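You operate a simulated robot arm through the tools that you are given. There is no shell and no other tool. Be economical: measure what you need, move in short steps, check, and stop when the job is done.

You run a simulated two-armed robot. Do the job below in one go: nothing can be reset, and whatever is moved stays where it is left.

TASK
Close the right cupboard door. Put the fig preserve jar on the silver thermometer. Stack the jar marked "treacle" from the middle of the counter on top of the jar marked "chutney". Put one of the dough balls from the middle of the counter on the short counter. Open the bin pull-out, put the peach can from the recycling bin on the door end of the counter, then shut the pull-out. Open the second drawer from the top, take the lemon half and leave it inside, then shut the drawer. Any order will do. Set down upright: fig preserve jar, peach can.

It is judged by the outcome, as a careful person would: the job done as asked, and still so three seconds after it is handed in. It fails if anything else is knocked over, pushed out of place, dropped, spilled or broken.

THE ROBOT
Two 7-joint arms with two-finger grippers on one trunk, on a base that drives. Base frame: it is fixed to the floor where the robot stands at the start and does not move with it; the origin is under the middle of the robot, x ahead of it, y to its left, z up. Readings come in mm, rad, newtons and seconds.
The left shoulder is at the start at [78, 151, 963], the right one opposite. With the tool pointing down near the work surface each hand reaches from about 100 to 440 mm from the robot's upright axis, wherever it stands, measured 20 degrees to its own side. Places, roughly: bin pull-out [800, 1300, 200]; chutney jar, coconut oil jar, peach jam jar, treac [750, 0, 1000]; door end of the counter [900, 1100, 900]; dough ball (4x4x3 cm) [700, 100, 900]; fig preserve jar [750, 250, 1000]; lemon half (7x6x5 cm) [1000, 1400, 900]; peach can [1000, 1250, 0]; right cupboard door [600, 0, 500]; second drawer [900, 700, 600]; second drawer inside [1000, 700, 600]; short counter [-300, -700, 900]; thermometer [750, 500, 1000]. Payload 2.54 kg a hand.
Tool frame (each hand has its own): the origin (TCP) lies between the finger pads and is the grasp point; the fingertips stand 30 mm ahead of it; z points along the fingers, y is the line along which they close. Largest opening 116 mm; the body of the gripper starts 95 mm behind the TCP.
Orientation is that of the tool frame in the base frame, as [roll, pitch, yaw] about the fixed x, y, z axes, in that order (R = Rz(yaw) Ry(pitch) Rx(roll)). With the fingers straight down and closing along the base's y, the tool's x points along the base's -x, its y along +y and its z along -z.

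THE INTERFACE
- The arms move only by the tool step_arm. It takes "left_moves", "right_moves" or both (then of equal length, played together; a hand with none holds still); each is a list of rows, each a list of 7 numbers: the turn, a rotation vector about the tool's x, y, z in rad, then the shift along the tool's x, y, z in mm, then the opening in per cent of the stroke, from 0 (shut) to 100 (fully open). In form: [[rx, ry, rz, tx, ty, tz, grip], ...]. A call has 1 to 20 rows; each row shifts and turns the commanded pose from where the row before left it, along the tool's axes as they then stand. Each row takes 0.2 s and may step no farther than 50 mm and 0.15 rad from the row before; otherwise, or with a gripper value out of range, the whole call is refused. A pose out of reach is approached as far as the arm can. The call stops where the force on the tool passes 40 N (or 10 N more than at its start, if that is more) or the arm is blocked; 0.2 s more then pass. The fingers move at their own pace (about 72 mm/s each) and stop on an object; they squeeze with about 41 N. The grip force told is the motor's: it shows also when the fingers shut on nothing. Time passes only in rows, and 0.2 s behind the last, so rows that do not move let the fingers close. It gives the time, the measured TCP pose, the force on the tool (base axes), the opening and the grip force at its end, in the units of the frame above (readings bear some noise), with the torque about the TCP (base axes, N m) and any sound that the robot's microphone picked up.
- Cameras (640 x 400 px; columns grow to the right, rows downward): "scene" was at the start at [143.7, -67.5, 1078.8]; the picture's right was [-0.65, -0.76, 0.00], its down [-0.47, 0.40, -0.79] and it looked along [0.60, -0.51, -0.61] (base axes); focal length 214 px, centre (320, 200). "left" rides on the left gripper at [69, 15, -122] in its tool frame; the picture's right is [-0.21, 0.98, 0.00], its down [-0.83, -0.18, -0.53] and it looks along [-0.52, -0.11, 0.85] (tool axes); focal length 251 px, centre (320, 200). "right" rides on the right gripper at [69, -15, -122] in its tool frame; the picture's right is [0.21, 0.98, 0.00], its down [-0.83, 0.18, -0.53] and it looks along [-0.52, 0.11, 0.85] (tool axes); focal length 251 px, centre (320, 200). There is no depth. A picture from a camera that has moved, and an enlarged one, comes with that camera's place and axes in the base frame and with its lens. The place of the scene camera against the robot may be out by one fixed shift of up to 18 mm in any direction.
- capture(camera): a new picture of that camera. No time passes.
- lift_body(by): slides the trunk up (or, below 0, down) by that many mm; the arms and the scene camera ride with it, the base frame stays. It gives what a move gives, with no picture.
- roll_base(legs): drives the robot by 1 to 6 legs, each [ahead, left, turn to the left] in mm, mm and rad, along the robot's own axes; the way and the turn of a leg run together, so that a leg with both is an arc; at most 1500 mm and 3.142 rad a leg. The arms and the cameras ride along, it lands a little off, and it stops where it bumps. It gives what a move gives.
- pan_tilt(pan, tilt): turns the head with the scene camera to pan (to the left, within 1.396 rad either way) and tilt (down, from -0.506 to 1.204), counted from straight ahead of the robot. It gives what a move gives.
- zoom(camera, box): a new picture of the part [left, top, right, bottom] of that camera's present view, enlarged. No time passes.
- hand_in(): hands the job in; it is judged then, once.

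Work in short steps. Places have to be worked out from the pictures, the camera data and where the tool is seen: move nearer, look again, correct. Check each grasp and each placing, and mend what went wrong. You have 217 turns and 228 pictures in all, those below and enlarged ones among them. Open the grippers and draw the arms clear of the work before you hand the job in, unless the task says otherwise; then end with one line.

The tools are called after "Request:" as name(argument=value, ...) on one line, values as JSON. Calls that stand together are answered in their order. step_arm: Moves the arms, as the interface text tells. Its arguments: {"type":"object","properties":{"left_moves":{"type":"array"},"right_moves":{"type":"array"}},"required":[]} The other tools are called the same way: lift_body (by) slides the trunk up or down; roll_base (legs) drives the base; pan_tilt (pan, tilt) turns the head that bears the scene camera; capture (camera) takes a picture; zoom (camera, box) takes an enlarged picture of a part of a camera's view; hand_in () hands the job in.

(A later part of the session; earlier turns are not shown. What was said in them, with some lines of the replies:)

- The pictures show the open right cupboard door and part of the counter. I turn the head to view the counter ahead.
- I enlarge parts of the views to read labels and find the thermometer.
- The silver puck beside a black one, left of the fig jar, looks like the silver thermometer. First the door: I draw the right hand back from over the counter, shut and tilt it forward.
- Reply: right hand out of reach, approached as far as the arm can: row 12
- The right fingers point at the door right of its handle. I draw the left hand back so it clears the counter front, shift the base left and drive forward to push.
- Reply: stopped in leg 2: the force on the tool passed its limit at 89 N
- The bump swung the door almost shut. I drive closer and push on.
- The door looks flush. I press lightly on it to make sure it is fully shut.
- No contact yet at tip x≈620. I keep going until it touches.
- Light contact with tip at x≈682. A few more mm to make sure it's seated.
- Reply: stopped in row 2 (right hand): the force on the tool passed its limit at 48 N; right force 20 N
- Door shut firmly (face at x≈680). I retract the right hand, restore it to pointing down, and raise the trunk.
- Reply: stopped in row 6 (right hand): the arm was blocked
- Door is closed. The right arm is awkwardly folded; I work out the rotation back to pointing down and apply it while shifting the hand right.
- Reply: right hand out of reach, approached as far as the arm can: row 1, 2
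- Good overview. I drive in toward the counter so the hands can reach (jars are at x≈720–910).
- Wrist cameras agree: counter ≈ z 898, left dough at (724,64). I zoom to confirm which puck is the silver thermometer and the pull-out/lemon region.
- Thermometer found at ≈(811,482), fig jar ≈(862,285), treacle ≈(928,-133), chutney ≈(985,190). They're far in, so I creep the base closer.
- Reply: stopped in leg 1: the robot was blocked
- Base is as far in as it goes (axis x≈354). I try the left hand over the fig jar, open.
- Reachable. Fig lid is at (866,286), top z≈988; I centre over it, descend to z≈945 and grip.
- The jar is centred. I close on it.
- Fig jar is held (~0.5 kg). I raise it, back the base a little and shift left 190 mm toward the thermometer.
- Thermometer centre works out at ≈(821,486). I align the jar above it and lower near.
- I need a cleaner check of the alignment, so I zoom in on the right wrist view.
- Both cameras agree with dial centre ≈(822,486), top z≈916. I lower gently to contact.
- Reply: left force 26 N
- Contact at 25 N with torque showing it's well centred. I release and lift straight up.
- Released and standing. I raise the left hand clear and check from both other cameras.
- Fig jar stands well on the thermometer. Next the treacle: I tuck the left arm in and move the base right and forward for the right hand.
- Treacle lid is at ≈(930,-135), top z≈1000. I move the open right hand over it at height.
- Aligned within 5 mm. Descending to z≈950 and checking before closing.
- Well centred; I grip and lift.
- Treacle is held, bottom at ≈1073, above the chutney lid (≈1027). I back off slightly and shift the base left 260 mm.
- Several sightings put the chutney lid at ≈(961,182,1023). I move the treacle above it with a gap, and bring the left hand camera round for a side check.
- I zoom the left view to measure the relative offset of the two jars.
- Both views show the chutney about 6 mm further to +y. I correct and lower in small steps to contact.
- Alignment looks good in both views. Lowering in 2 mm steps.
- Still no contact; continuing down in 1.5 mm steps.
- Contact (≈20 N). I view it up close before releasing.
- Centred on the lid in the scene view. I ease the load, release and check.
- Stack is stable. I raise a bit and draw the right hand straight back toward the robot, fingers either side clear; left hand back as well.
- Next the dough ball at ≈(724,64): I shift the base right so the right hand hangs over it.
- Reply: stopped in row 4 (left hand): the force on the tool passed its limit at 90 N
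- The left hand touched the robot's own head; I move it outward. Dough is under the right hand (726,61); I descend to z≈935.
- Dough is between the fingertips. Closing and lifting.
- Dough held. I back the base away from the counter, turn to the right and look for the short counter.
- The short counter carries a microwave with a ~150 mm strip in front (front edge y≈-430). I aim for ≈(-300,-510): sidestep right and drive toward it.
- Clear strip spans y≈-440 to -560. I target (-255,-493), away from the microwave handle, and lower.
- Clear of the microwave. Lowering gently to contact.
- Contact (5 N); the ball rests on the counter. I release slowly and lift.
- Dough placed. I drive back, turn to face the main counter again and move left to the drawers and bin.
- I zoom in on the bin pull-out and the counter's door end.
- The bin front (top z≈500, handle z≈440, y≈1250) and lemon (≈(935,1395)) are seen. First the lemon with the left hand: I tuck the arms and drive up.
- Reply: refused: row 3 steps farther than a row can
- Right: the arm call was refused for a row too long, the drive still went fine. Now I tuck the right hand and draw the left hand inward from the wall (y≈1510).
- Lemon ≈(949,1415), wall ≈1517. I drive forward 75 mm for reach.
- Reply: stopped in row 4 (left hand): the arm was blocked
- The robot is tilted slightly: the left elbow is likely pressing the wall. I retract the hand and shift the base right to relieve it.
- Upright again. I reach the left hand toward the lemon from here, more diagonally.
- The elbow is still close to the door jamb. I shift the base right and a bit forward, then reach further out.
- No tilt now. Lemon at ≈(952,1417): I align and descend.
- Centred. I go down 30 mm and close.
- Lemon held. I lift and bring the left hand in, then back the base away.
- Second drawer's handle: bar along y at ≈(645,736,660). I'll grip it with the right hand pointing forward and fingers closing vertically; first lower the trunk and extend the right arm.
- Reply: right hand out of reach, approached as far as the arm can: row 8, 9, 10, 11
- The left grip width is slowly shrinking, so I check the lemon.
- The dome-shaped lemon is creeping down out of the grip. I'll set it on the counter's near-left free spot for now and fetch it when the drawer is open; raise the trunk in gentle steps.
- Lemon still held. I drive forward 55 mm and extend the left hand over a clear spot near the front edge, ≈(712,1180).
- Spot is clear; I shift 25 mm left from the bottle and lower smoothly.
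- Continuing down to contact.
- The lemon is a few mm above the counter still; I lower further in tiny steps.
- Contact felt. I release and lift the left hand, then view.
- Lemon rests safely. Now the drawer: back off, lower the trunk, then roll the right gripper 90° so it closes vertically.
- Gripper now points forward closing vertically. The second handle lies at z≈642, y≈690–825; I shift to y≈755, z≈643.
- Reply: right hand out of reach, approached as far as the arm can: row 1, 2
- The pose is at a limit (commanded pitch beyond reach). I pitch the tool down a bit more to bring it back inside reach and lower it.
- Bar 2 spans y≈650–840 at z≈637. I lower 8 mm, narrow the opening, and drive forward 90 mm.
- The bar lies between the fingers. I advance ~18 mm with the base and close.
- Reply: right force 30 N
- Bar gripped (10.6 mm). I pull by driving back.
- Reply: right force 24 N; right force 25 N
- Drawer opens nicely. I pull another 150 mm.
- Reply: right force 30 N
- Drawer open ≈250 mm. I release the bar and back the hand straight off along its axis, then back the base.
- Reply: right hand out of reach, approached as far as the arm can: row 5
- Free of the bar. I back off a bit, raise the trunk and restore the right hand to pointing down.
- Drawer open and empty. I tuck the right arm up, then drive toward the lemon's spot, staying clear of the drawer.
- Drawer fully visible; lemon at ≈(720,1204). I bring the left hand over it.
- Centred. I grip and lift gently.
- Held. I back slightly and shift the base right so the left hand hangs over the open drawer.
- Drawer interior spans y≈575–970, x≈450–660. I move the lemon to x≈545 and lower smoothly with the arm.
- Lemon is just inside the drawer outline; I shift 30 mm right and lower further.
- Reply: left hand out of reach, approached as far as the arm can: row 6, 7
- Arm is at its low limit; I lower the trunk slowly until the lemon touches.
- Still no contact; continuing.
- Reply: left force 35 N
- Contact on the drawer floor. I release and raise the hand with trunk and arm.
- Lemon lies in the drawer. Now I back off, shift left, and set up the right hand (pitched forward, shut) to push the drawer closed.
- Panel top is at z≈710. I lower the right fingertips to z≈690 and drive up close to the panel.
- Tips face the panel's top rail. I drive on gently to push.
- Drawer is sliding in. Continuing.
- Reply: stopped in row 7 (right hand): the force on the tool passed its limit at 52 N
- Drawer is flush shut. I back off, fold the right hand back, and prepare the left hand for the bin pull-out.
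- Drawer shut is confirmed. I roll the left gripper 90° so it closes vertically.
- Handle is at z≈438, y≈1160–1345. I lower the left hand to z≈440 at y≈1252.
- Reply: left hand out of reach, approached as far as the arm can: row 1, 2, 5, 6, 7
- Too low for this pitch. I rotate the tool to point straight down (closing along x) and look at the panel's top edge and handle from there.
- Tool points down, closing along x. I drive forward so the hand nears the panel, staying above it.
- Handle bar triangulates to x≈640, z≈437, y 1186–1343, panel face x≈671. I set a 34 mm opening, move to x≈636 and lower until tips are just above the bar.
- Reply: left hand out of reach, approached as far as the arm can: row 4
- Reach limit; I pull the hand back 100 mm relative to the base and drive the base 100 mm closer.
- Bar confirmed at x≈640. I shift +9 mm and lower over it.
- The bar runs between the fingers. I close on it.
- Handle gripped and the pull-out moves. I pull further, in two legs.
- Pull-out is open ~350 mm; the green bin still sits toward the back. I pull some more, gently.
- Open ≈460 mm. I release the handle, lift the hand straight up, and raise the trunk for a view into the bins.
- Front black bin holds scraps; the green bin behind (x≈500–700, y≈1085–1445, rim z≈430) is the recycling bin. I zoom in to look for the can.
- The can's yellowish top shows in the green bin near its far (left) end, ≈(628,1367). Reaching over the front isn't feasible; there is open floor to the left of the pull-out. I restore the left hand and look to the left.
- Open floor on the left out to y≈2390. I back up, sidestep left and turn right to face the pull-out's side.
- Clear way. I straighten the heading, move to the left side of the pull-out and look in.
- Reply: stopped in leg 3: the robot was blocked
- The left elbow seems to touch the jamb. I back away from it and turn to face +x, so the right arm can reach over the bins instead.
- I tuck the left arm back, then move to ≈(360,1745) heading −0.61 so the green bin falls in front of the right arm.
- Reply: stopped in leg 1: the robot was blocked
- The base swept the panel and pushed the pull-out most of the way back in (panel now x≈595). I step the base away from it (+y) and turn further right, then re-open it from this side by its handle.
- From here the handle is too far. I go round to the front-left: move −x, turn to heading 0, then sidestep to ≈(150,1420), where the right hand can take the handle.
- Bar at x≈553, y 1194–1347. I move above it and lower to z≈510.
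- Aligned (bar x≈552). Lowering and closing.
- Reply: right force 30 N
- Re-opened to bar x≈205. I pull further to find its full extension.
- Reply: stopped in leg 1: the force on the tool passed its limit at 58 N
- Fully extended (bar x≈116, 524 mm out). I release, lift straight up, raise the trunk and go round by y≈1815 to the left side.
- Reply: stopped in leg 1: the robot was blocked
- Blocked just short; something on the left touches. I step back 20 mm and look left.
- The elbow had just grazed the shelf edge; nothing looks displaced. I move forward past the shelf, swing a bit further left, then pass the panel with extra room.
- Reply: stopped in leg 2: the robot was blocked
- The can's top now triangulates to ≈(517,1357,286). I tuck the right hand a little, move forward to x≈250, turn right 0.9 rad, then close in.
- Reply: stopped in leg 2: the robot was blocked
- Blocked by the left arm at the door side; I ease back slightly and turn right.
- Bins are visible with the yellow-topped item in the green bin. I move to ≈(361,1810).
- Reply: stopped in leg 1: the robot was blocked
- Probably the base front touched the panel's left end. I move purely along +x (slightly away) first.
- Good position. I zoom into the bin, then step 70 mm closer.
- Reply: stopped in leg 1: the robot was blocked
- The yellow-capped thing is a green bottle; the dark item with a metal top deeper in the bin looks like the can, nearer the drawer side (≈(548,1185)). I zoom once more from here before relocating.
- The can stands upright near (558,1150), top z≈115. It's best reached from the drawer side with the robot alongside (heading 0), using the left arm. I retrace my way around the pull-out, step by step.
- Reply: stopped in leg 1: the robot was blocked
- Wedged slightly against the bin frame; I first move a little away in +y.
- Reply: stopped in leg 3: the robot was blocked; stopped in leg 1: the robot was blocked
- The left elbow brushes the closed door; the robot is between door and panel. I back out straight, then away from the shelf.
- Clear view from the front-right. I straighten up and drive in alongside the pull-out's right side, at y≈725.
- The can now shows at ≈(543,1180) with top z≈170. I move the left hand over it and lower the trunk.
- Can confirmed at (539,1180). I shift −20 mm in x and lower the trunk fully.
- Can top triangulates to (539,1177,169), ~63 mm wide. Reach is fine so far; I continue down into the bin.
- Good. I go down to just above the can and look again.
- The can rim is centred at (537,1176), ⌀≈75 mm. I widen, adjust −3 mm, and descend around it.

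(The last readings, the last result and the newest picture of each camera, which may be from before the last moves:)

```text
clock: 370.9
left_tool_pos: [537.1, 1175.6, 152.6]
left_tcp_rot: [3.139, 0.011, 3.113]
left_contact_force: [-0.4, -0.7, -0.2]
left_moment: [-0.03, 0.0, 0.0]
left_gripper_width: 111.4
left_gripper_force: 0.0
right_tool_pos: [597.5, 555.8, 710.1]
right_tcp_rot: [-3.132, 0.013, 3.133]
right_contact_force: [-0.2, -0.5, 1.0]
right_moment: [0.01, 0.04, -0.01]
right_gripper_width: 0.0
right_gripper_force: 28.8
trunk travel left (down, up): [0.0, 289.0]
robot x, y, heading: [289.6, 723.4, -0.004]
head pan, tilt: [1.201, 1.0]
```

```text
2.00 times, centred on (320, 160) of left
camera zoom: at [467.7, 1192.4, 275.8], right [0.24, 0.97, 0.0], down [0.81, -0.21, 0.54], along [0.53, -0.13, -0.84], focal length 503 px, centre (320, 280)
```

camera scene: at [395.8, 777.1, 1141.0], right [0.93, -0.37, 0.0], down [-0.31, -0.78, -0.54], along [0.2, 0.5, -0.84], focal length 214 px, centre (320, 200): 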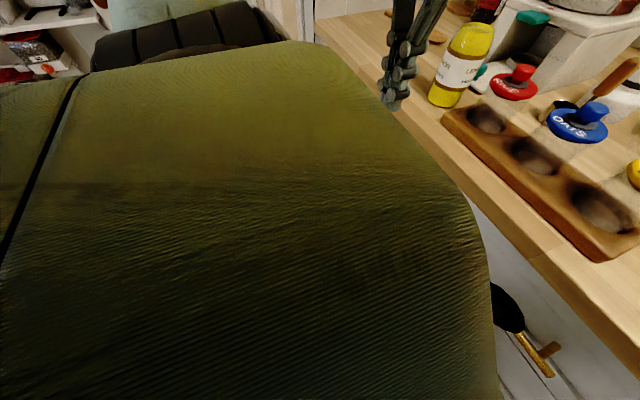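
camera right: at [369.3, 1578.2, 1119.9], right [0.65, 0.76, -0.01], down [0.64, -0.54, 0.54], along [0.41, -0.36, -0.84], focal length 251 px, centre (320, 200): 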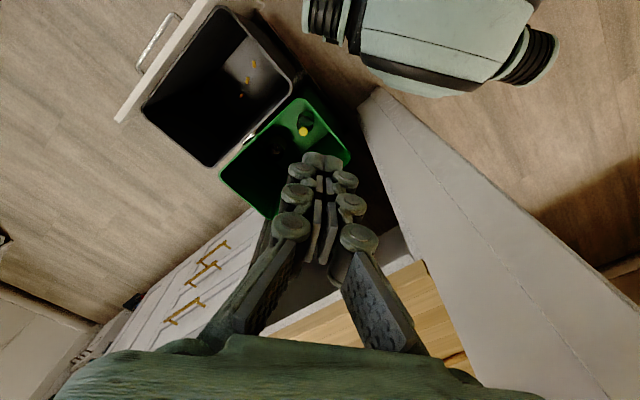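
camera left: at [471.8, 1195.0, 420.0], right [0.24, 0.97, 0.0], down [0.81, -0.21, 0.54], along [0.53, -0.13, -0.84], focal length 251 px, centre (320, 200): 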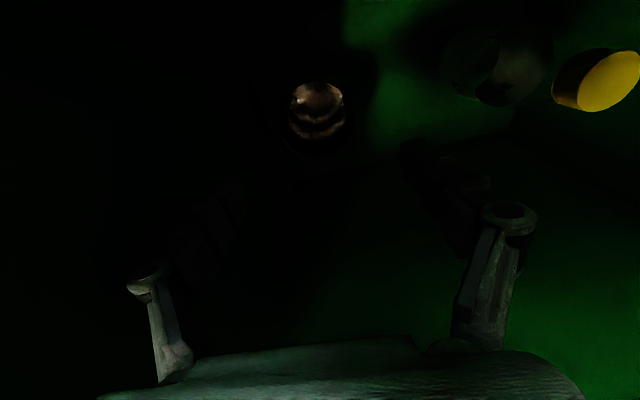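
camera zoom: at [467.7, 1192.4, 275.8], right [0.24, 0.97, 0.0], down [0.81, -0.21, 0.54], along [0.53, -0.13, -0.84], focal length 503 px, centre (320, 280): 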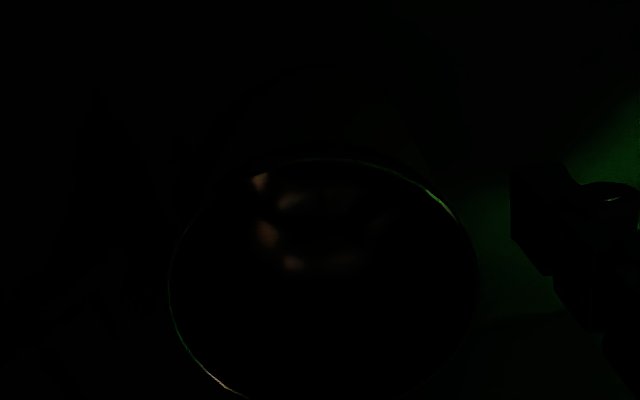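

Aligned. A bit deeper, then close and lift.

Request:
step_arm(left_moves=[[0, 0, 0, 0, 1, 8, 96], [0, 0, 0, 0, 0, 0, 50], [0, 0, 0, 0, 0, 0, 20], [0, 0, 0, 0, 0, 0, 0], [0, 0, 0, 0, 0, 0, 0], [0, 0, 0, 0, 0, -10, 0], [0, 0, 0, 0, 0, -25, 0], [0, 0, 0, 0, 0, -35, 0]])

```text
clock: 372.8
left_tool_pos: [536.7, 1178.8, 214.5]
left_tcp_rot: [3.14, 0.011, 3.113]
left_contact_force: [0.0, 0.0, -1.1]
left_moment: [-0.04, 0.06, 0.01]
left_gripper_width: 73.7
left_gripper_force: 40.9
right_tool_pos: [597.9, 555.6, 709.9]
right_tcp_rot: [-3.131, 0.011, 3.133]
right_contact_force: [-0.8, 0.5, 0.5]
right_moment: [-0.03, -0.01, -0.03]
right_gripper_width: 0.0
right_gripper_force: 28.6
trunk travel left (down, up): [0.0, 289.0]
robot x, y, heading: [294.3, 729.4, -0.003]
head pan, tilt: [1.201, 1.0]
```

Can gripped (73.7 mm). I lift it out of the bin and look.

Request:
step_arm(left_moves=[[0, 0, 0, 0, 0, -40, 0], [0, 0, 0, 0, 0, -40, 0], [0, 0, 0, 0, 0, -40, 0], [0, 0, 0, 0, 0, -40, 0], [0, 0, 0, 0, 0, -40, 0], [0, 0, 0, 0, 0, -40, 0], [0, 0, 0, 0, 0, -40, 0], [0, 0, 0, 0, 0, -40, 0], [0, 0, 0, 0, 0, -40, 0], [0, 0, 0, 0, 0, -40, 0], [0, 0, 0, 0, 0, -40, 0], [0, 0, 0, 0, 0, -40, 0]])

Request:
capture(camera="left")

```text
clock: 375.4
left_tool_pos: [530.5, 1172.6, 695.6]
left_tcp_rot: [3.141, 0.008, 3.114]
left_contact_force: [0.0, 0.8, -0.7]
left_moment: [0.01, -0.02, 0.03]
left_gripper_width: 73.6
left_gripper_force: 41.3
right_tool_pos: [598.8, 556.5, 711.0]
right_tcp_rot: [-3.132, 0.015, 3.13]
right_contact_force: [0.7, -0.3, -0.4]
right_moment: [-0.05, 0.02, 0.03]
right_gripper_width: 0.0
right_gripper_force: 28.6
trunk travel left (down, up): [0.0, 289.0]
robot x, y, heading: [290.8, 726.0, -0.008]
head pan, tilt: [1.201, 1.0]
```

```text
41 pictures are left
camera left: at [460.4, 1191.0, 819.9], right [0.24, 0.97, 0.0], down [0.82, -0.21, 0.54], along [0.53, -0.13, -0.84], focal length 251 px, centre (320, 200)
```

left: 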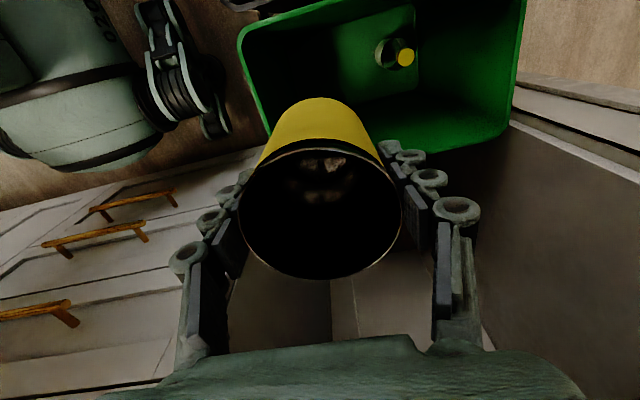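

A yellow open-topped can. I raise the trunk and check its label with the head camera.

Request:
lift_body(by=289)

Request:
pan_tilt(pan=0.95, tilt=0.5)

Request:
capture(camera="scene")

```text
clock: 378.3
left_tool_pos: [531.3, 1175.2, 984.7]
left_tcp_rot: [3.138, 0.011, 3.114]
left_contact_force: [-0.8, 0.2, -1.4]
left_moment: [0.01, -0.01, 0.0]
left_gripper_width: 73.6
left_gripper_force: 41.1
right_tool_pos: [597.6, 556.3, 999.6]
right_tcp_rot: [-3.131, 0.011, 3.132]
right_contact_force: [-0.4, 0.5, -0.8]
right_moment: [0.0, 0.0, 0.02]
right_gripper_width: 0.0
right_gripper_force: 28.6
trunk travel left (down, up): [-289.0, 0.0]
robot x, y, heading: [294.7, 725.3, -0.007]
head pan, tilt: [1.201, 1.0]
```

```text
clock: 379.2
left_tool_pos: [530.2, 1173.9, 986.0]
left_tcp_rot: [3.138, 0.012, 3.114]
left_contact_force: [0.0, -0.5, -1.2]
left_moment: [0.01, -0.03, 0.02]
left_gripper_width: 73.5
left_gripper_force: 41.3
right_tool_pos: [597.7, 555.4, 999.0]
right_tcp_rot: [-3.131, 0.012, 3.13]
right_contact_force: [-0.9, -0.6, 0.4]
right_moment: [0.03, 0.01, 0.0]
right_gripper_width: 0.0
right_gripper_force: 28.4
trunk travel left (down, up): [-289.0, 0.0]
robot x, y, heading: [290.5, 726.2, -0.005]
head pan, tilt: [0.949, 0.499]
```

```text
40 pictures are left
camera scene: at [423.6, 786.0, 1182.0], right [0.81, -0.59, 0.0], down [-0.28, -0.39, -0.88], along [0.52, 0.71, -0.48], focal length 214 px, centre (320, 200)
```

scene: 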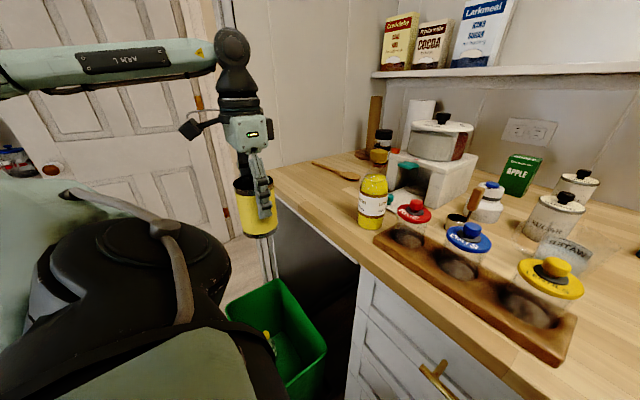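

It's the yellow can. I raise it above counter height and carry it to a clear spot at the door end, ≈(735,1195).

Request:
step_arm(left_moves=[[0, 0, 0, 0, 0, -35, 0], [0, 0, 0, 0, 0, -35, 0], [0, 0, 0, -41, 5, 0, 0], [0, 0, 0, -41, 5, 0, 0], [0, 0, 0, -41, 5, 0, 0], [0, 0, 0, -41, 5, 0, 0], [0, 0, 0, -41, 5, 0, 0], [0, 0, 0, 0, 0, 0, 0]])

Request:
capture(camera="scene")

Request:
capture(camera="left")

```text
clock: 381.0
left_tool_pos: [735.8, 1193.9, 1058.6]
left_tcp_rot: [3.14, 0.014, 3.114]
left_contact_force: [0.5, -0.2, -0.6]
left_moment: [0.0, -0.02, 0.0]
left_gripper_width: 73.4
left_gripper_force: 40.7
right_tool_pos: [598.2, 555.3, 999.1]
right_tcp_rot: [-3.13, 0.012, 3.132]
right_contact_force: [-0.5, -0.4, 0.2]
right_moment: [-0.01, 0.01, -0.02]
right_gripper_width: 0.0
right_gripper_force: 28.4
trunk travel left (down, up): [-289.0, 0.0]
robot x, y, heading: [291.6, 721.8, -0.005]
head pan, tilt: [0.949, 0.499]
```

```text
39 pictures are left
camera scene: at [423.4, 786.1, 1182.1], right [0.81, -0.59, 0.0], down [-0.28, -0.39, -0.88], along [0.52, 0.71, -0.48], focal length 214 px, centre (320, 200)
```

scene: 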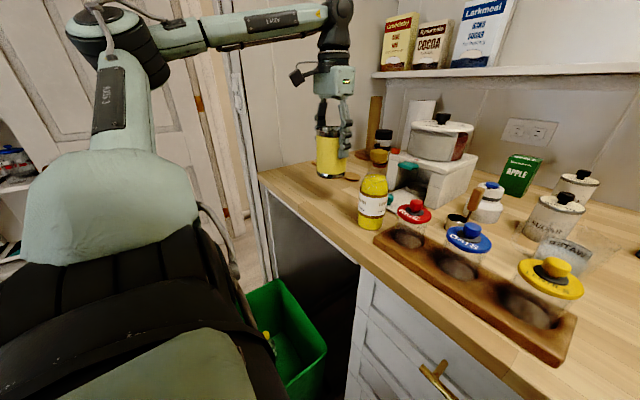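

```text
38 pictures are left
camera left: at [665.0, 1209.8, 1180.9], right [0.24, 0.97, 0.0], down [0.81, -0.21, 0.54], along [0.53, -0.13, -0.84], focal length 251 px, centre (320, 200)
```

left: 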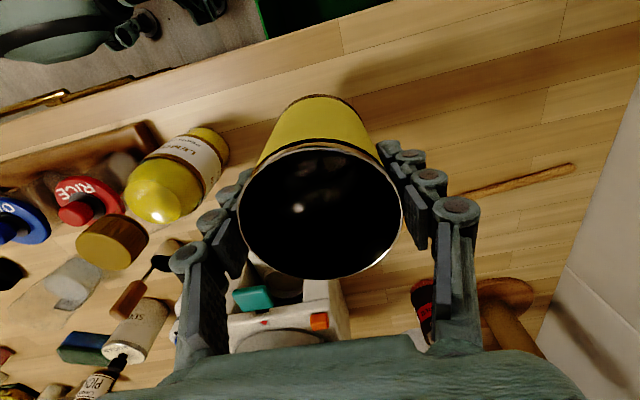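

Spot is clear. I shift 12 mm further from the bottle and lower the can to the counter.

Request:
step_arm(left_moves=[[0, 0, 0, 0, 12, 10, 0], [0, 0, 0, 0, 0, 20, 0], [0, 0, 0, 0, 0, 18, 0], [0, 0, 0, 0, 0, 8, 0], [0, 0, 0, 0, 0, 4, 0], [0, 0, 0, 0, 0, 0, 0]])

Request:
zoom(camera="scene", box=[270, 90, 430, 230])

```text
clock: 382.4
left_tool_pos: [736.1, 1204.7, 998.0]
left_tcp_rot: [-3.141, 0.01, 3.112]
left_contact_force: [0.3, -0.6, -0.5]
left_moment: [0.0, 0.01, 0.0]
left_gripper_width: 73.5
left_gripper_force: 40.6
right_tool_pos: [598.9, 556.0, 999.2]
right_tcp_rot: [-3.131, 0.014, 3.131]
right_contact_force: [0.0, 0.3, -0.3]
right_moment: [0.01, -0.01, 0.01]
right_gripper_width: 0.1
right_gripper_force: 29.2
trunk travel left (down, up): [-289.0, 0.0]
robot x, y, heading: [290.1, 722.4, -0.006]
head pan, tilt: [0.949, 0.499]
```

```text
2.86 times, centred on (350, 160) of scene
camera zoom: at [423.6, 786.0, 1182.1], right [0.81, -0.59, 0.0], down [-0.28, -0.39, -0.88], along [0.52, 0.71, -0.48], focal length 613 px, centre (234, 314)
```

zoom: 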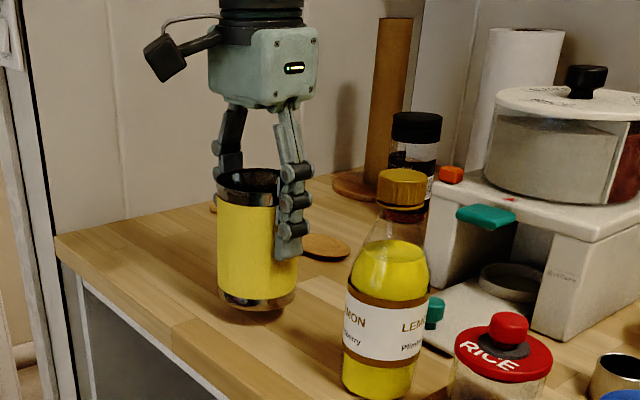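

Nearly down. Small steps to contact.

Request:
step_arm(left_moves=[[0, 0, 0, 0, 0, 3, 0], [0, 0, 0, 0, 0, 3, 0], [0, 0, 0, 0, 0, 2, 0], [0, 0, 0, 0, 0, 0, 0]])

```text
clock: 383.4
left_tool_pos: [736.6, 1205.4, 989.8]
left_tcp_rot: [3.141, 0.012, 3.114]
left_contact_force: [-0.4, 0.9, -0.1]
left_moment: [0.0, 0.0, 0.0]
left_gripper_width: 73.6
left_gripper_force: 41.0
right_tool_pos: [597.8, 554.6, 1001.3]
right_tcp_rot: [-3.131, 0.014, 3.133]
right_contact_force: [1.3, 0.3, 0.2]
right_moment: [-0.05, 0.0, 0.03]
right_gripper_width: 0.0
right_gripper_force: 29.2
trunk travel left (down, up): [-289.0, 0.0]
robot x, y, heading: [294.3, 725.1, -0.007]
head pan, tilt: [0.949, 0.499]
```

Request:
step_arm(left_moves=[[0, 0, 0, 0, 0, 2, 0], [0, 0, 0, 0, 0, 2, 0], [0, 0, 0, 0, 0, 0, 0]])

Request:
zoom(camera="scene", box=[310, 120, 370, 190])

```text
clock: 384.2
left_tool_pos: [735.7, 1205.1, 985.4]
left_tcp_rot: [3.14, 0.01, 3.113]
left_contact_force: [0.1, -0.2, -0.2]
left_moment: [0.03, -0.01, 0.04]
left_gripper_width: 73.3
left_gripper_force: 40.6
right_tool_pos: [599.2, 555.3, 1000.4]
right_tcp_rot: [-3.13, 0.015, 3.131]
right_contact_force: [-0.1, 0.0, 0.2]
right_moment: [-0.01, 0.0, -0.01]
right_gripper_width: 0.0
right_gripper_force: 28.4
trunk travel left (down, up): [-289.0, 0.0]
robot x, y, heading: [292.0, 722.4, -0.002]
head pan, tilt: [0.949, 0.499]
```

```text
5.71 times, centred on (340, 155) of scene
camera zoom: at [423.6, 786.0, 1182.1], right [0.81, -0.59, 0.0], down [-0.28, -0.39, -0.88], along [0.52, 0.71, -0.48], focal length 1226 px, centre (206, 457)
```

zoom: 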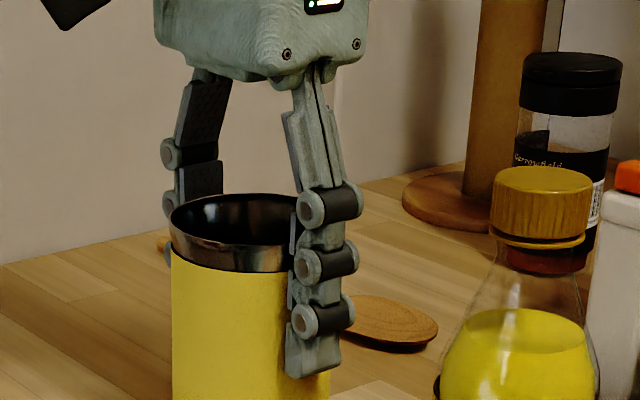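

Not yet touching; continuing in 2 mm steps, stopping on force.

Request:
step_arm(left_moves=[[0, 0, 0, 0, 0, 2, 0], [0, 0, 0, 0, 0, 2, 0], [0, 0, 0, 0, 0, 1, 0], [0, 0, 0, 0, 0, 0, 0]])

```text
clock: 385.2
left_tool_pos: [735.9, 1204.8, 980.1]
left_tcp_rot: [3.141, 0.01, 3.113]
left_contact_force: [-0.2, 0.0, -0.6]
left_moment: [-0.01, 0.03, 0.04]
left_gripper_width: 73.2
left_gripper_force: 40.6
right_tool_pos: [598.5, 556.3, 999.2]
right_tcp_rot: [-3.13, 0.013, 3.133]
right_contact_force: [0.5, 0.1, 0.4]
right_moment: [0.0, 0.0, 0.01]
right_gripper_width: 0.0
right_gripper_force: 28.4
trunk travel left (down, up): [-289.0, 0.0]
robot x, y, heading: [291.1, 723.7, -0.006]
head pan, tilt: [0.949, 0.499]
```

Request:
step_arm(left_moves=[[0, 0, 0, 0, 0, 2, 0], [0, 0, 0, 0, 0, 2, 0], [0, 0, 0, 0, 0, 1.5, 0], [0, 0, 0, 0, 0, 0, 0]])

Request:
zoom(camera="scene", box=[300, 120, 380, 190])

```text
clock: 386.2
left_tool_pos: [736.4, 1205.7, 977.5]
left_tcp_rot: [3.138, 0.014, 3.113]
left_contact_force: [0.5, 1.5, 12.9]
left_moment: [-0.25, 0.16, 0.01]
left_gripper_width: 73.5
left_gripper_force: 41.0
right_tool_pos: [598.1, 554.7, 1000.9]
right_tcp_rot: [-3.133, 0.013, 3.132]
right_contact_force: [0.1, 0.1, -0.6]
right_moment: [0.01, 0.0, 0.0]
right_gripper_width: 0.0
right_gripper_force: 28.2
trunk travel left (down, up): [-289.0, 0.0]
robot x, y, heading: [291.2, 724.1, -0.008]
head pan, tilt: [0.949, 0.499]
```

```text
5.71 times, centred on (340, 155) of scene
camera zoom: at [422.8, 785.2, 1182.4], right [0.81, -0.59, 0.0], down [-0.28, -0.39, -0.88], along [0.52, 0.71, -0.48], focal length 1226 px, centre (206, 457)
```

zoom: 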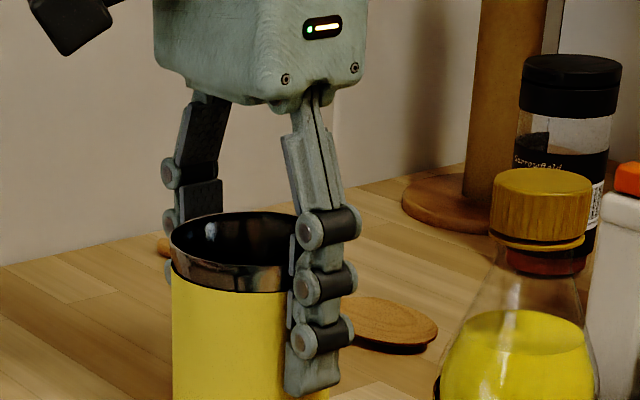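

Contact (13 N). I release and rise straight up, clear of the can, then pull back.

Request:
step_arm(left_moves=[[0, 0, 0, 0, 0, -0.5, 70], [0, 0, 0, 0, 0, 0, 85], [0, 0, 0, 0, 0, 0, 90], [0, 0, 0, 0, 0, 0, 90], [0, 0, 0, 0, 0, -30, 90], [0, 0, 0, 0, 0, -45, 90], [0, 0, 0, 0, 0, -45, 90], [0, 0, 0, 40, -10, 0, 60], [0, 0, 0, 45, -10, 0, 30], [0, 0, 0, 45, -20, 0, 0], [0, 0, 0, 45, -20, 0, 0]])

Request:
capture(camera="scene")

```text
clock: 388.6
left_tool_pos: [558.6, 1151.0, 1095.1]
left_tcp_rot: [3.139, 0.011, 3.114]
left_contact_force: [0.6, 0.7, 0.0]
left_moment: [0.01, 0.01, -0.02]
left_gripper_width: 0.0
left_gripper_force: 19.6
right_tool_pos: [598.0, 555.1, 999.1]
right_tcp_rot: [-3.131, 0.015, 3.131]
right_contact_force: [0.4, -0.1, 0.2]
right_moment: [0.04, -0.01, 0.01]
right_gripper_width: 0.0
right_gripper_force: 28.7
trunk travel left (down, up): [-289.0, 0.0]
robot x, y, heading: [291.9, 722.8, -0.012]
head pan, tilt: [0.949, 0.499]
```

```text
34 pictures are left
camera scene: at [422.9, 785.7, 1182.2], right [0.81, -0.59, 0.0], down [-0.28, -0.39, -0.88], along [0.52, 0.71, -0.48], focal length 214 px, centre (320, 200)
```

scene: 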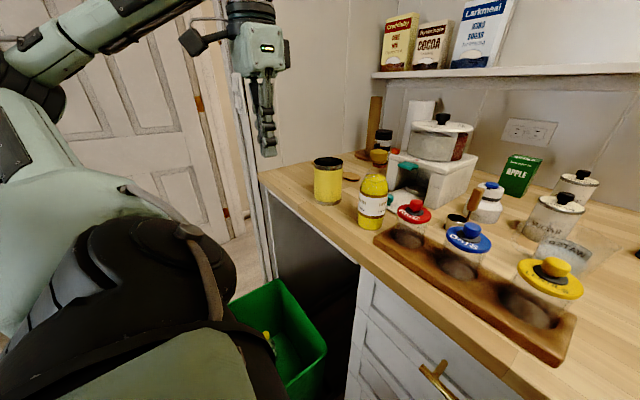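

Can stands upright on the counter. I tuck the arms, back out, and go in front of the pull-out to push it shut with the base front.

Request:
step_arm(left_moves=[[0, 0, 0, 0, -45, 0, 0], [0, 0, 0, 10, -45, 0, 0], [0, 0, 0, 10, -45, 0, 0], [0, 0, 0, 0, -40, 0, 0]], right_moves=[[0, 0, 0, 20, -15, -30, 0], [0, 0, 0, 20, -15, -30, 0], [0, 0, 0, 15, -10, -30, 0], [0, 0, 0, 0, 0, 0, 0]])

Request:
roll_base(legs=[[-620, 0, 0], [0, 490, 0.01]])

Request:
pan_tilt(pan=0.1, tilt=0.9)

Request:
capture(camera="scene")

```text
clock: 389.6
left_tool_pos: [532.0, 975.2, 1092.9]
left_tcp_rot: [3.138, 0.01, 3.114]
left_contact_force: [0.3, 0.0, 1.0]
left_moment: [0.05, 0.01, 0.0]
left_gripper_width: 0.3
left_gripper_force: 29.0
right_tool_pos: [540.6, 516.9, 1089.0]
right_tcp_rot: [-3.134, 0.013, 3.132]
right_contact_force: [0.1, -0.4, -0.4]
right_moment: [-0.02, 0.02, 0.0]
right_gripper_width: 0.3
right_gripper_force: 28.9
trunk travel left (down, up): [-289.0, 0.0]
robot x, y, heading: [296.4, 723.9, -0.007]
head pan, tilt: [0.949, 0.499]
```

```text
clock: 397.9
left_tool_pos: [-75.3, 1473.7, 1092.8]
left_tcp_rot: [3.139, 0.01, 3.113]
left_contact_force: [0.1, -0.3, 0.6]
left_moment: [0.0, 0.02, 0.03]
left_gripper_width: 0.0
left_gripper_force: 28.7
right_tool_pos: [-65.9, 1015.9, 1089.6]
right_tcp_rot: [-3.13, 0.015, 3.128]
right_contact_force: [0.2, 0.4, -0.5]
right_moment: [0.01, -0.01, 0.0]
right_gripper_width: 0.0
right_gripper_force: 28.6
trunk travel left (down, up): [-289.0, 0.0]
robot x, y, heading: [-316.0, 1224.9, -0.008]
head pan, tilt: [0.949, 0.499]
```

```text
clock: 399.1
left_tool_pos: [-74.9, 1472.9, 1093.4]
left_tcp_rot: [3.138, 0.011, 3.112]
left_contact_force: [0.2, -0.8, -0.1]
left_moment: [-0.02, -0.01, -0.02]
left_gripper_width: 0.0
left_gripper_force: 28.3
right_tool_pos: [-67.9, 1015.7, 1090.8]
right_tcp_rot: [-3.132, 0.015, 3.129]
right_contact_force: [-0.5, 0.1, 0.3]
right_moment: [-0.01, -0.03, -0.03]
right_gripper_width: 0.0
right_gripper_force: 28.7
trunk travel left (down, up): [-289.0, 0.0]
robot x, y, heading: [-315.2, 1222.3, -0.003]
head pan, tilt: [0.099, 0.901]
```

```text
33 pictures are left
camera scene: at [-162.1, 1216.1, 1148.2], right [0.09, -1.0, 0.0], down [-0.78, -0.07, -0.62], along [0.62, 0.06, -0.78], focal length 214 px, centre (320, 200)
```

scene: 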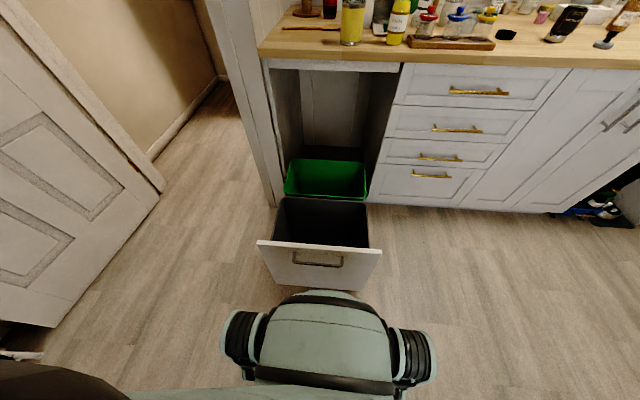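

The base is square in front of the panel. I drive forward to push it in.

Request:
roll_base(legs=[[300, 0, 0]])

Request:
capture(camera="scene")

```text
clock: 401.1
left_tool_pos: [222.0, 1468.1, 1093.0]
left_tcp_rot: [3.141, 0.011, 3.109]
left_contact_force: [0.1, 1.0, -0.2]
left_moment: [-0.03, 0.03, -0.05]
left_gripper_width: 0.0
left_gripper_force: 28.4
right_tool_pos: [227.1, 1011.2, 1089.8]
right_tcp_rot: [-3.131, 0.014, 3.125]
right_contact_force: [0.1, -0.3, -0.4]
right_moment: [-0.01, 0.01, -0.03]
right_gripper_width: 0.0
right_gripper_force: 28.8
trunk travel left (down, up): [-289.0, 0.0]
robot x, y, heading: [-18.8, 1214.6, -0.009]
head pan, tilt: [0.099, 0.901]
```

```text
32 pictures are left
camera scene: at [133.2, 1212.5, 1148.1], right [0.09, -1.0, 0.0], down [-0.78, -0.07, -0.62], along [0.62, 0.05, -0.78], focal length 214 px, centre (320, 200)
```

scene: 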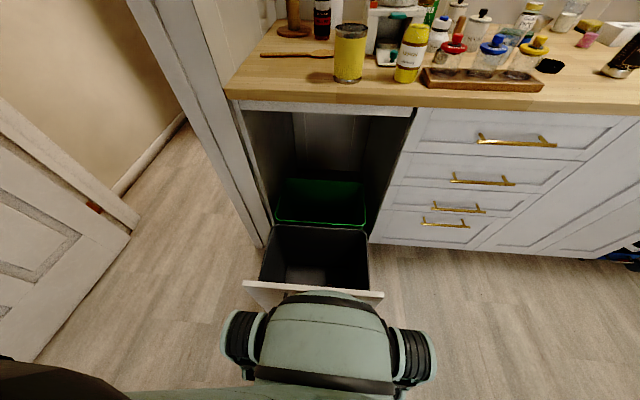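

It slides in smoothly. Continuing.

Request:
roll_base(legs=[[270, 0, 0]])

Request:
roll_base(legs=[[80, 0, 0]])

Request:
capture(camera="scene")

```text
clock: 403.0
left_tool_pos: [491.5, 1463.8, 1092.0]
left_tcp_rot: [3.139, 0.011, 3.104]
left_contact_force: [-0.3, -0.3, 0.3]
left_moment: [0.0, 0.04, 0.0]
left_gripper_width: 0.0
left_gripper_force: 28.5
right_tool_pos: [493.5, 1005.6, 1089.3]
right_tcp_rot: [-3.132, 0.016, 3.121]
right_contact_force: [0.6, 0.4, -0.6]
right_moment: [0.0, 0.07, 0.01]
right_gripper_width: 0.4
right_gripper_force: 28.2
trunk travel left (down, up): [-289.0, 0.0]
robot x, y, heading: [246.6, 1212.7, -0.024]
head pan, tilt: [0.099, 0.901]
```

```text
clock: 404.0
left_tool_pos: [569.4, 1461.5, 1093.1]
left_tcp_rot: [3.14, 0.011, 3.102]
left_contact_force: [0.6, -0.4, 0.0]
left_moment: [-0.01, 0.03, 0.05]
left_gripper_width: 0.0
left_gripper_force: 29.2
right_tool_pos: [574.0, 1004.9, 1090.2]
right_tcp_rot: [-3.132, 0.014, 3.119]
right_contact_force: [-0.2, 0.4, 0.0]
right_moment: [0.0, 0.04, -0.01]
right_gripper_width: 0.0
right_gripper_force: 28.5
trunk travel left (down, up): [-289.0, 0.0]
robot x, y, heading: [326.1, 1218.0, -0.015]
head pan, tilt: [0.099, 0.901]
```

```text
31 pictures are left
camera scene: at [480.5, 1206.8, 1148.0], right [0.08, -1.0, 0.0], down [-0.78, -0.07, -0.62], along [0.62, 0.05, -0.78], focal length 214 px, centre (320, 200)
```

scene: 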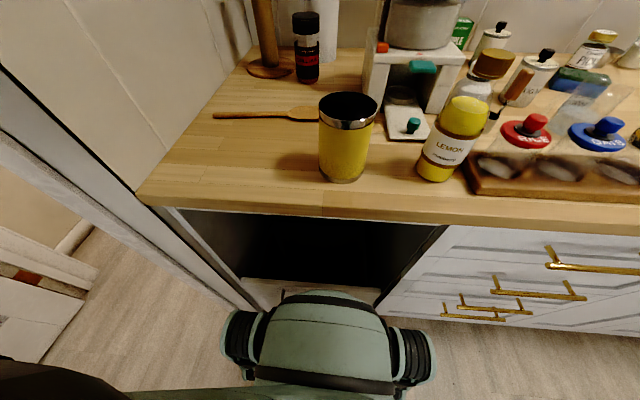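

Almost shut. I creep forward in short legs until it stops.

Request:
roll_base(legs=[[25, 0, 0]])

Request:
roll_base(legs=[[25, 0, 0]])

Request:
pan_tilt(pan=0.1, tilt=1.15)

Request:
capture(camera="scene")

```text
clock: 404.9
left_tool_pos: [593.7, 1462.4, 1093.6]
left_tcp_rot: [3.139, 0.01, 3.104]
left_contact_force: [0.5, 0.3, -0.6]
left_moment: [0.05, 0.05, -0.01]
left_gripper_width: 0.0
left_gripper_force: 28.8
right_tool_pos: [598.8, 1003.8, 1090.6]
right_tcp_rot: [-3.131, 0.013, 3.122]
right_contact_force: [0.5, -0.3, -0.2]
right_moment: [0.02, 0.06, -0.05]
right_gripper_width: 0.0
right_gripper_force: 28.3
trunk travel left (down, up): [-289.0, 0.0]
robot x, y, heading: [349.4, 1209.1, -0.012]
head pan, tilt: [0.099, 0.901]
```

```text
clock: 405.7
left_tool_pos: [598.2, 1461.0, 1093.3]
left_tcp_rot: [3.139, 0.013, 3.109]
left_contact_force: [-0.5, -0.9, 0.8]
left_moment: [-0.02, -0.04, -0.02]
left_gripper_width: 0.0
left_gripper_force: 28.4
right_tool_pos: [605.2, 1004.9, 1090.6]
right_tcp_rot: [-3.132, 0.016, 3.126]
right_contact_force: [-0.9, 0.3, -0.2]
right_moment: [-0.02, 0.0, 0.0]
right_gripper_width: 0.0
right_gripper_force: 29.0
trunk travel left (down, up): [-289.0, 0.0]
robot x, y, heading: [359.2, 1211.8, -0.01]
head pan, tilt: [0.099, 0.901]
stopped in leg 1: the robot was blocked; the commanded pose is now the measured one
```

```text
clock: 406.4
left_tool_pos: [599.8, 1461.9, 1092.5]
left_tcp_rot: [3.14, 0.013, 3.108]
left_contact_force: [0.9, 0.3, 0.5]
left_moment: [0.0, -0.02, 0.0]
left_gripper_width: 0.0
left_gripper_force: 28.4
right_tool_pos: [605.0, 1003.7, 1090.0]
right_tcp_rot: [-3.133, 0.014, 3.124]
right_contact_force: [-0.1, 0.3, 0.0]
right_moment: [0.01, 0.0, 0.01]
right_gripper_width: 0.0
right_gripper_force: 28.4
trunk travel left (down, up): [-289.0, 0.0]
robot x, y, heading: [357.5, 1213.2, -0.011]
head pan, tilt: [0.099, 1.15]
```

```text
30 pictures are left
camera scene: at [495.6, 1204.3, 1131.3], right [0.09, -1.0, 0.0], down [-0.91, -0.08, -0.41], along [0.41, 0.04, -0.91], focal length 214 px, centre (320, 200)
```

scene: 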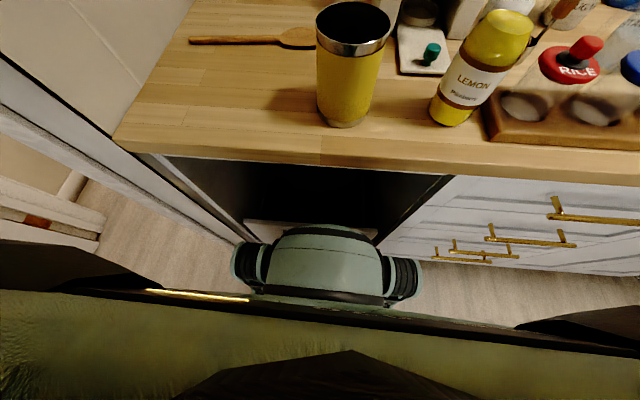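

Blocked at the same base position as the cabinet front, so it's shut. I back off and inspect everything.

Request:
roll_base(legs=[[-420, -200, 0]])

Request:
pan_tilt(pan=0.25, tilt=0.6)

Request:
capture(camera="scene")

Request:
zoom(camera="scene", box=[200, 180, 380, 330])

```text
clock: 409.2
left_tool_pos: [174.5, 1265.9, 1092.5]
left_tcp_rot: [-3.141, 0.011, 3.107]
left_contact_force: [0.1, -0.1, 0.1]
left_moment: [0.03, -0.02, -0.03]
left_gripper_width: 0.2
left_gripper_force: 27.9
right_tool_pos: [180.3, 810.4, 1090.6]
right_tcp_rot: [-3.132, 0.015, 3.125]
right_contact_force: [-0.3, 0.1, 0.0]
right_moment: [0.02, 0.01, 0.0]
right_gripper_width: 0.2
right_gripper_force: 28.4
trunk travel left (down, up): [-289.0, 0.0]
robot x, y, heading: [-65.6, 1019.0, -0.013]
head pan, tilt: [0.099, 1.15]
```

```text
clock: 410.2
left_tool_pos: [173.7, 1267.4, 1093.3]
left_tcp_rot: [3.138, 0.013, 3.107]
left_contact_force: [-0.4, -0.4, -0.1]
left_moment: [-0.01, -0.01, 0.0]
left_gripper_width: 0.4
left_gripper_force: 28.3
right_tool_pos: [179.4, 810.7, 1088.8]
right_tcp_rot: [-3.131, 0.014, 3.125]
right_contact_force: [-0.4, -1.3, -0.7]
right_moment: [0.01, 0.0, 0.03]
right_gripper_width: 0.2
right_gripper_force: 28.8
trunk travel left (down, up): [-289.0, 0.0]
robot x, y, heading: [-64.7, 1020.8, -0.011]
head pan, tilt: [0.25, 0.6]
```

```text
29 pictures are left
camera scene: at [96.9, 1026.3, 1172.9], right [0.23, -0.97, 0.0], down [-0.55, -0.13, -0.82], along [0.8, 0.19, -0.57], focal length 214 px, centre (320, 200)
```

scene: 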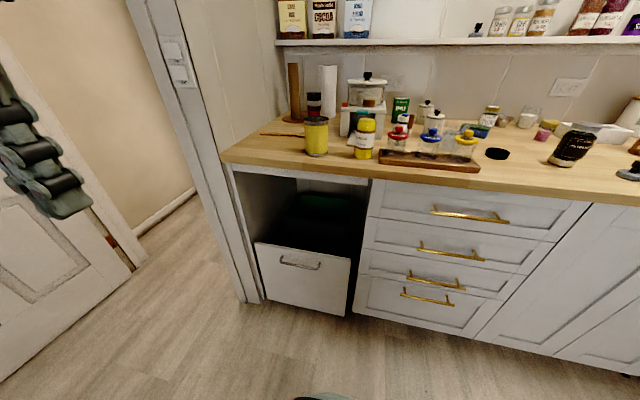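

```text
2.67 times, centred on (290, 255) of scene
camera zoom: at [96.9, 1026.3, 1172.9], right [0.23, -0.97, 0.0], down [-0.55, -0.13, -0.82], along [0.8, 0.19, -0.57], focal length 572 px, centre (400, 53)
```

zoom: 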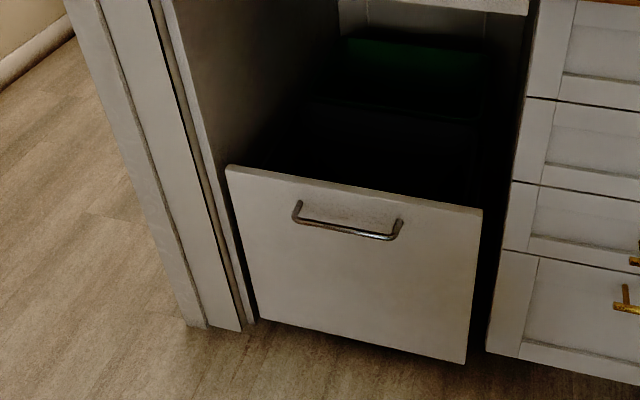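

Looks the same as at the start. I verify the handle position precisely with the left wrist camera (bar was at x≈635 when shut).

Request:
capture(camera="left")

```text
27 pictures are left
camera left: at [104.1, 1284.4, 1216.1], right [0.25, 0.97, 0.0], down [0.81, -0.21, 0.54], along [0.53, -0.13, -0.84], focal length 251 px, centre (320, 200)
```

left: 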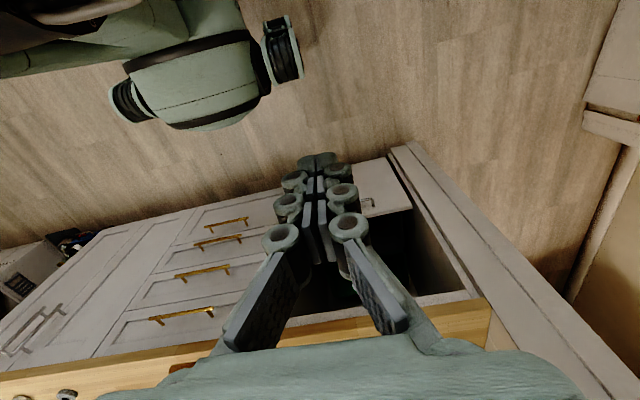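

The pull-out is shut. I move right to check the jars, door and drawers one last time.

Request:
roll_base(legs=[[0, -700, 0]])

Request:
pan_tilt(pan=0.0, tilt=0.55)

Request:
capture(camera="scene")

Request:
zoom(camera="scene", box=[240, 80, 480, 230])

```text
clock: 417.2
left_tool_pos: [166.1, 580.8, 1093.8]
left_tcp_rot: [3.14, 0.011, 3.112]
left_contact_force: [-0.5, -0.4, -0.1]
left_moment: [0.04, -0.03, -0.02]
left_gripper_width: 0.0
left_gripper_force: 28.5
right_tool_pos: [173.7, 124.0, 1090.1]
right_tcp_rot: [-3.131, 0.014, 3.13]
right_contact_force: [-0.1, -0.7, 0.0]
right_moment: [-0.01, 0.01, 0.0]
right_gripper_width: 0.1
right_gripper_force: 29.0
trunk travel left (down, up): [-289.0, 0.0]
robot x, y, heading: [-74.0, 330.7, -0.007]
head pan, tilt: [0.25, 0.6]
```

```text
clock: 418.0
left_tool_pos: [166.9, 579.6, 1092.5]
left_tcp_rot: [3.14, 0.011, 3.111]
left_contact_force: [0.1, -0.5, -0.1]
left_moment: [-0.01, 0.0, 0.03]
left_gripper_width: 0.0
left_gripper_force: 28.5
right_tool_pos: [174.0, 123.1, 1089.4]
right_tcp_rot: [-3.134, 0.014, 3.129]
right_contact_force: [0.0, -0.7, 0.6]
right_moment: [0.0, 0.0, 0.02]
right_gripper_width: 0.1
right_gripper_force: 28.7
trunk travel left (down, up): [-289.0, 0.0]
robot x, y, heading: [-75.4, 331.3, -0.006]
head pan, tilt: [0.0, 0.55]
```

```text
26 pictures are left
camera scene: at [93.8, 317.5, 1177.5], right [-0.01, -1.0, 0.0], down [-0.52, 0.0, -0.85], along [0.85, -0.01, -0.52], focal length 214 px, centre (320, 200)
```

scene: 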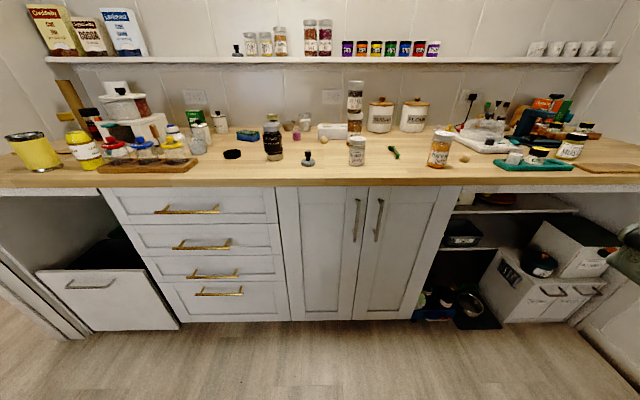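

```text
2.67 times, centred on (360, 155) of scene
camera zoom: at [93.8, 317.5, 1177.5], right [-0.01, -1.0, 0.0], down [-0.52, 0.0, -0.85], along [0.85, -0.01, -0.52], focal length 572 px, centre (213, 320)
```

zoom: 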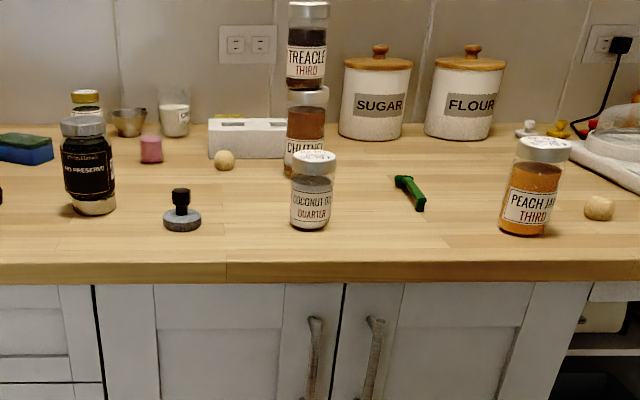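

Everything is in place: door and drawers flush, jars stacked, fig on the thermometer. I open both grippers with the arms clear.

Request:
step_arm(left_moves=[[0, 0, 0, 0, 0, 0, 60], [0, 0, 0, 0, 0, 0, 100], [0, 0, 0, 0, 0, 0, 100], [0, 0, 0, 0, 0, 0, 100]], right_moves=[[0, 0, 0, 0, 0, 0, 60], [0, 0, 0, 0, 0, 0, 100], [0, 0, 0, 0, 0, 0, 100], [0, 0, 0, 0, 0, 0, 100]])

```text
clock: 419.0
left_tool_pos: [165.7, 580.6, 1093.3]
left_tcp_rot: [3.14, 0.012, 3.112]
left_contact_force: [0.1, -0.3, -1.5]
left_moment: [-0.01, -0.01, 0.0]
left_gripper_width: 115.7
left_gripper_force: 0.1
right_tool_pos: [173.9, 125.8, 1090.4]
right_tcp_rot: [-3.133, 0.013, 3.129]
right_contact_force: [-0.5, 0.5, 0.6]
right_moment: [-0.02, -0.01, -0.02]
right_gripper_width: 115.6
right_gripper_force: 0.0
trunk travel left (down, up): [-289.0, 0.0]
robot x, y, heading: [-72.9, 329.4, -0.008]
head pan, tilt: [0.0, 0.55]
```

All tasks are finished and checked, so I hand the job in.

Request:
hand_in()

```text
The job is handed in.
```

I finished all six parts of the job and handed it in: the right cupboard door is shut, the fig preserve stands on the silver thermometer, the treacle is stacked on the chutney, a dough ball is on the short counter, the yellow can from the green bin stands upright on the door end of the counter (it was the only can I saw there; I never saw its label), and the lemon half is in the second drawer, with the drawer and the pull-out both shut.
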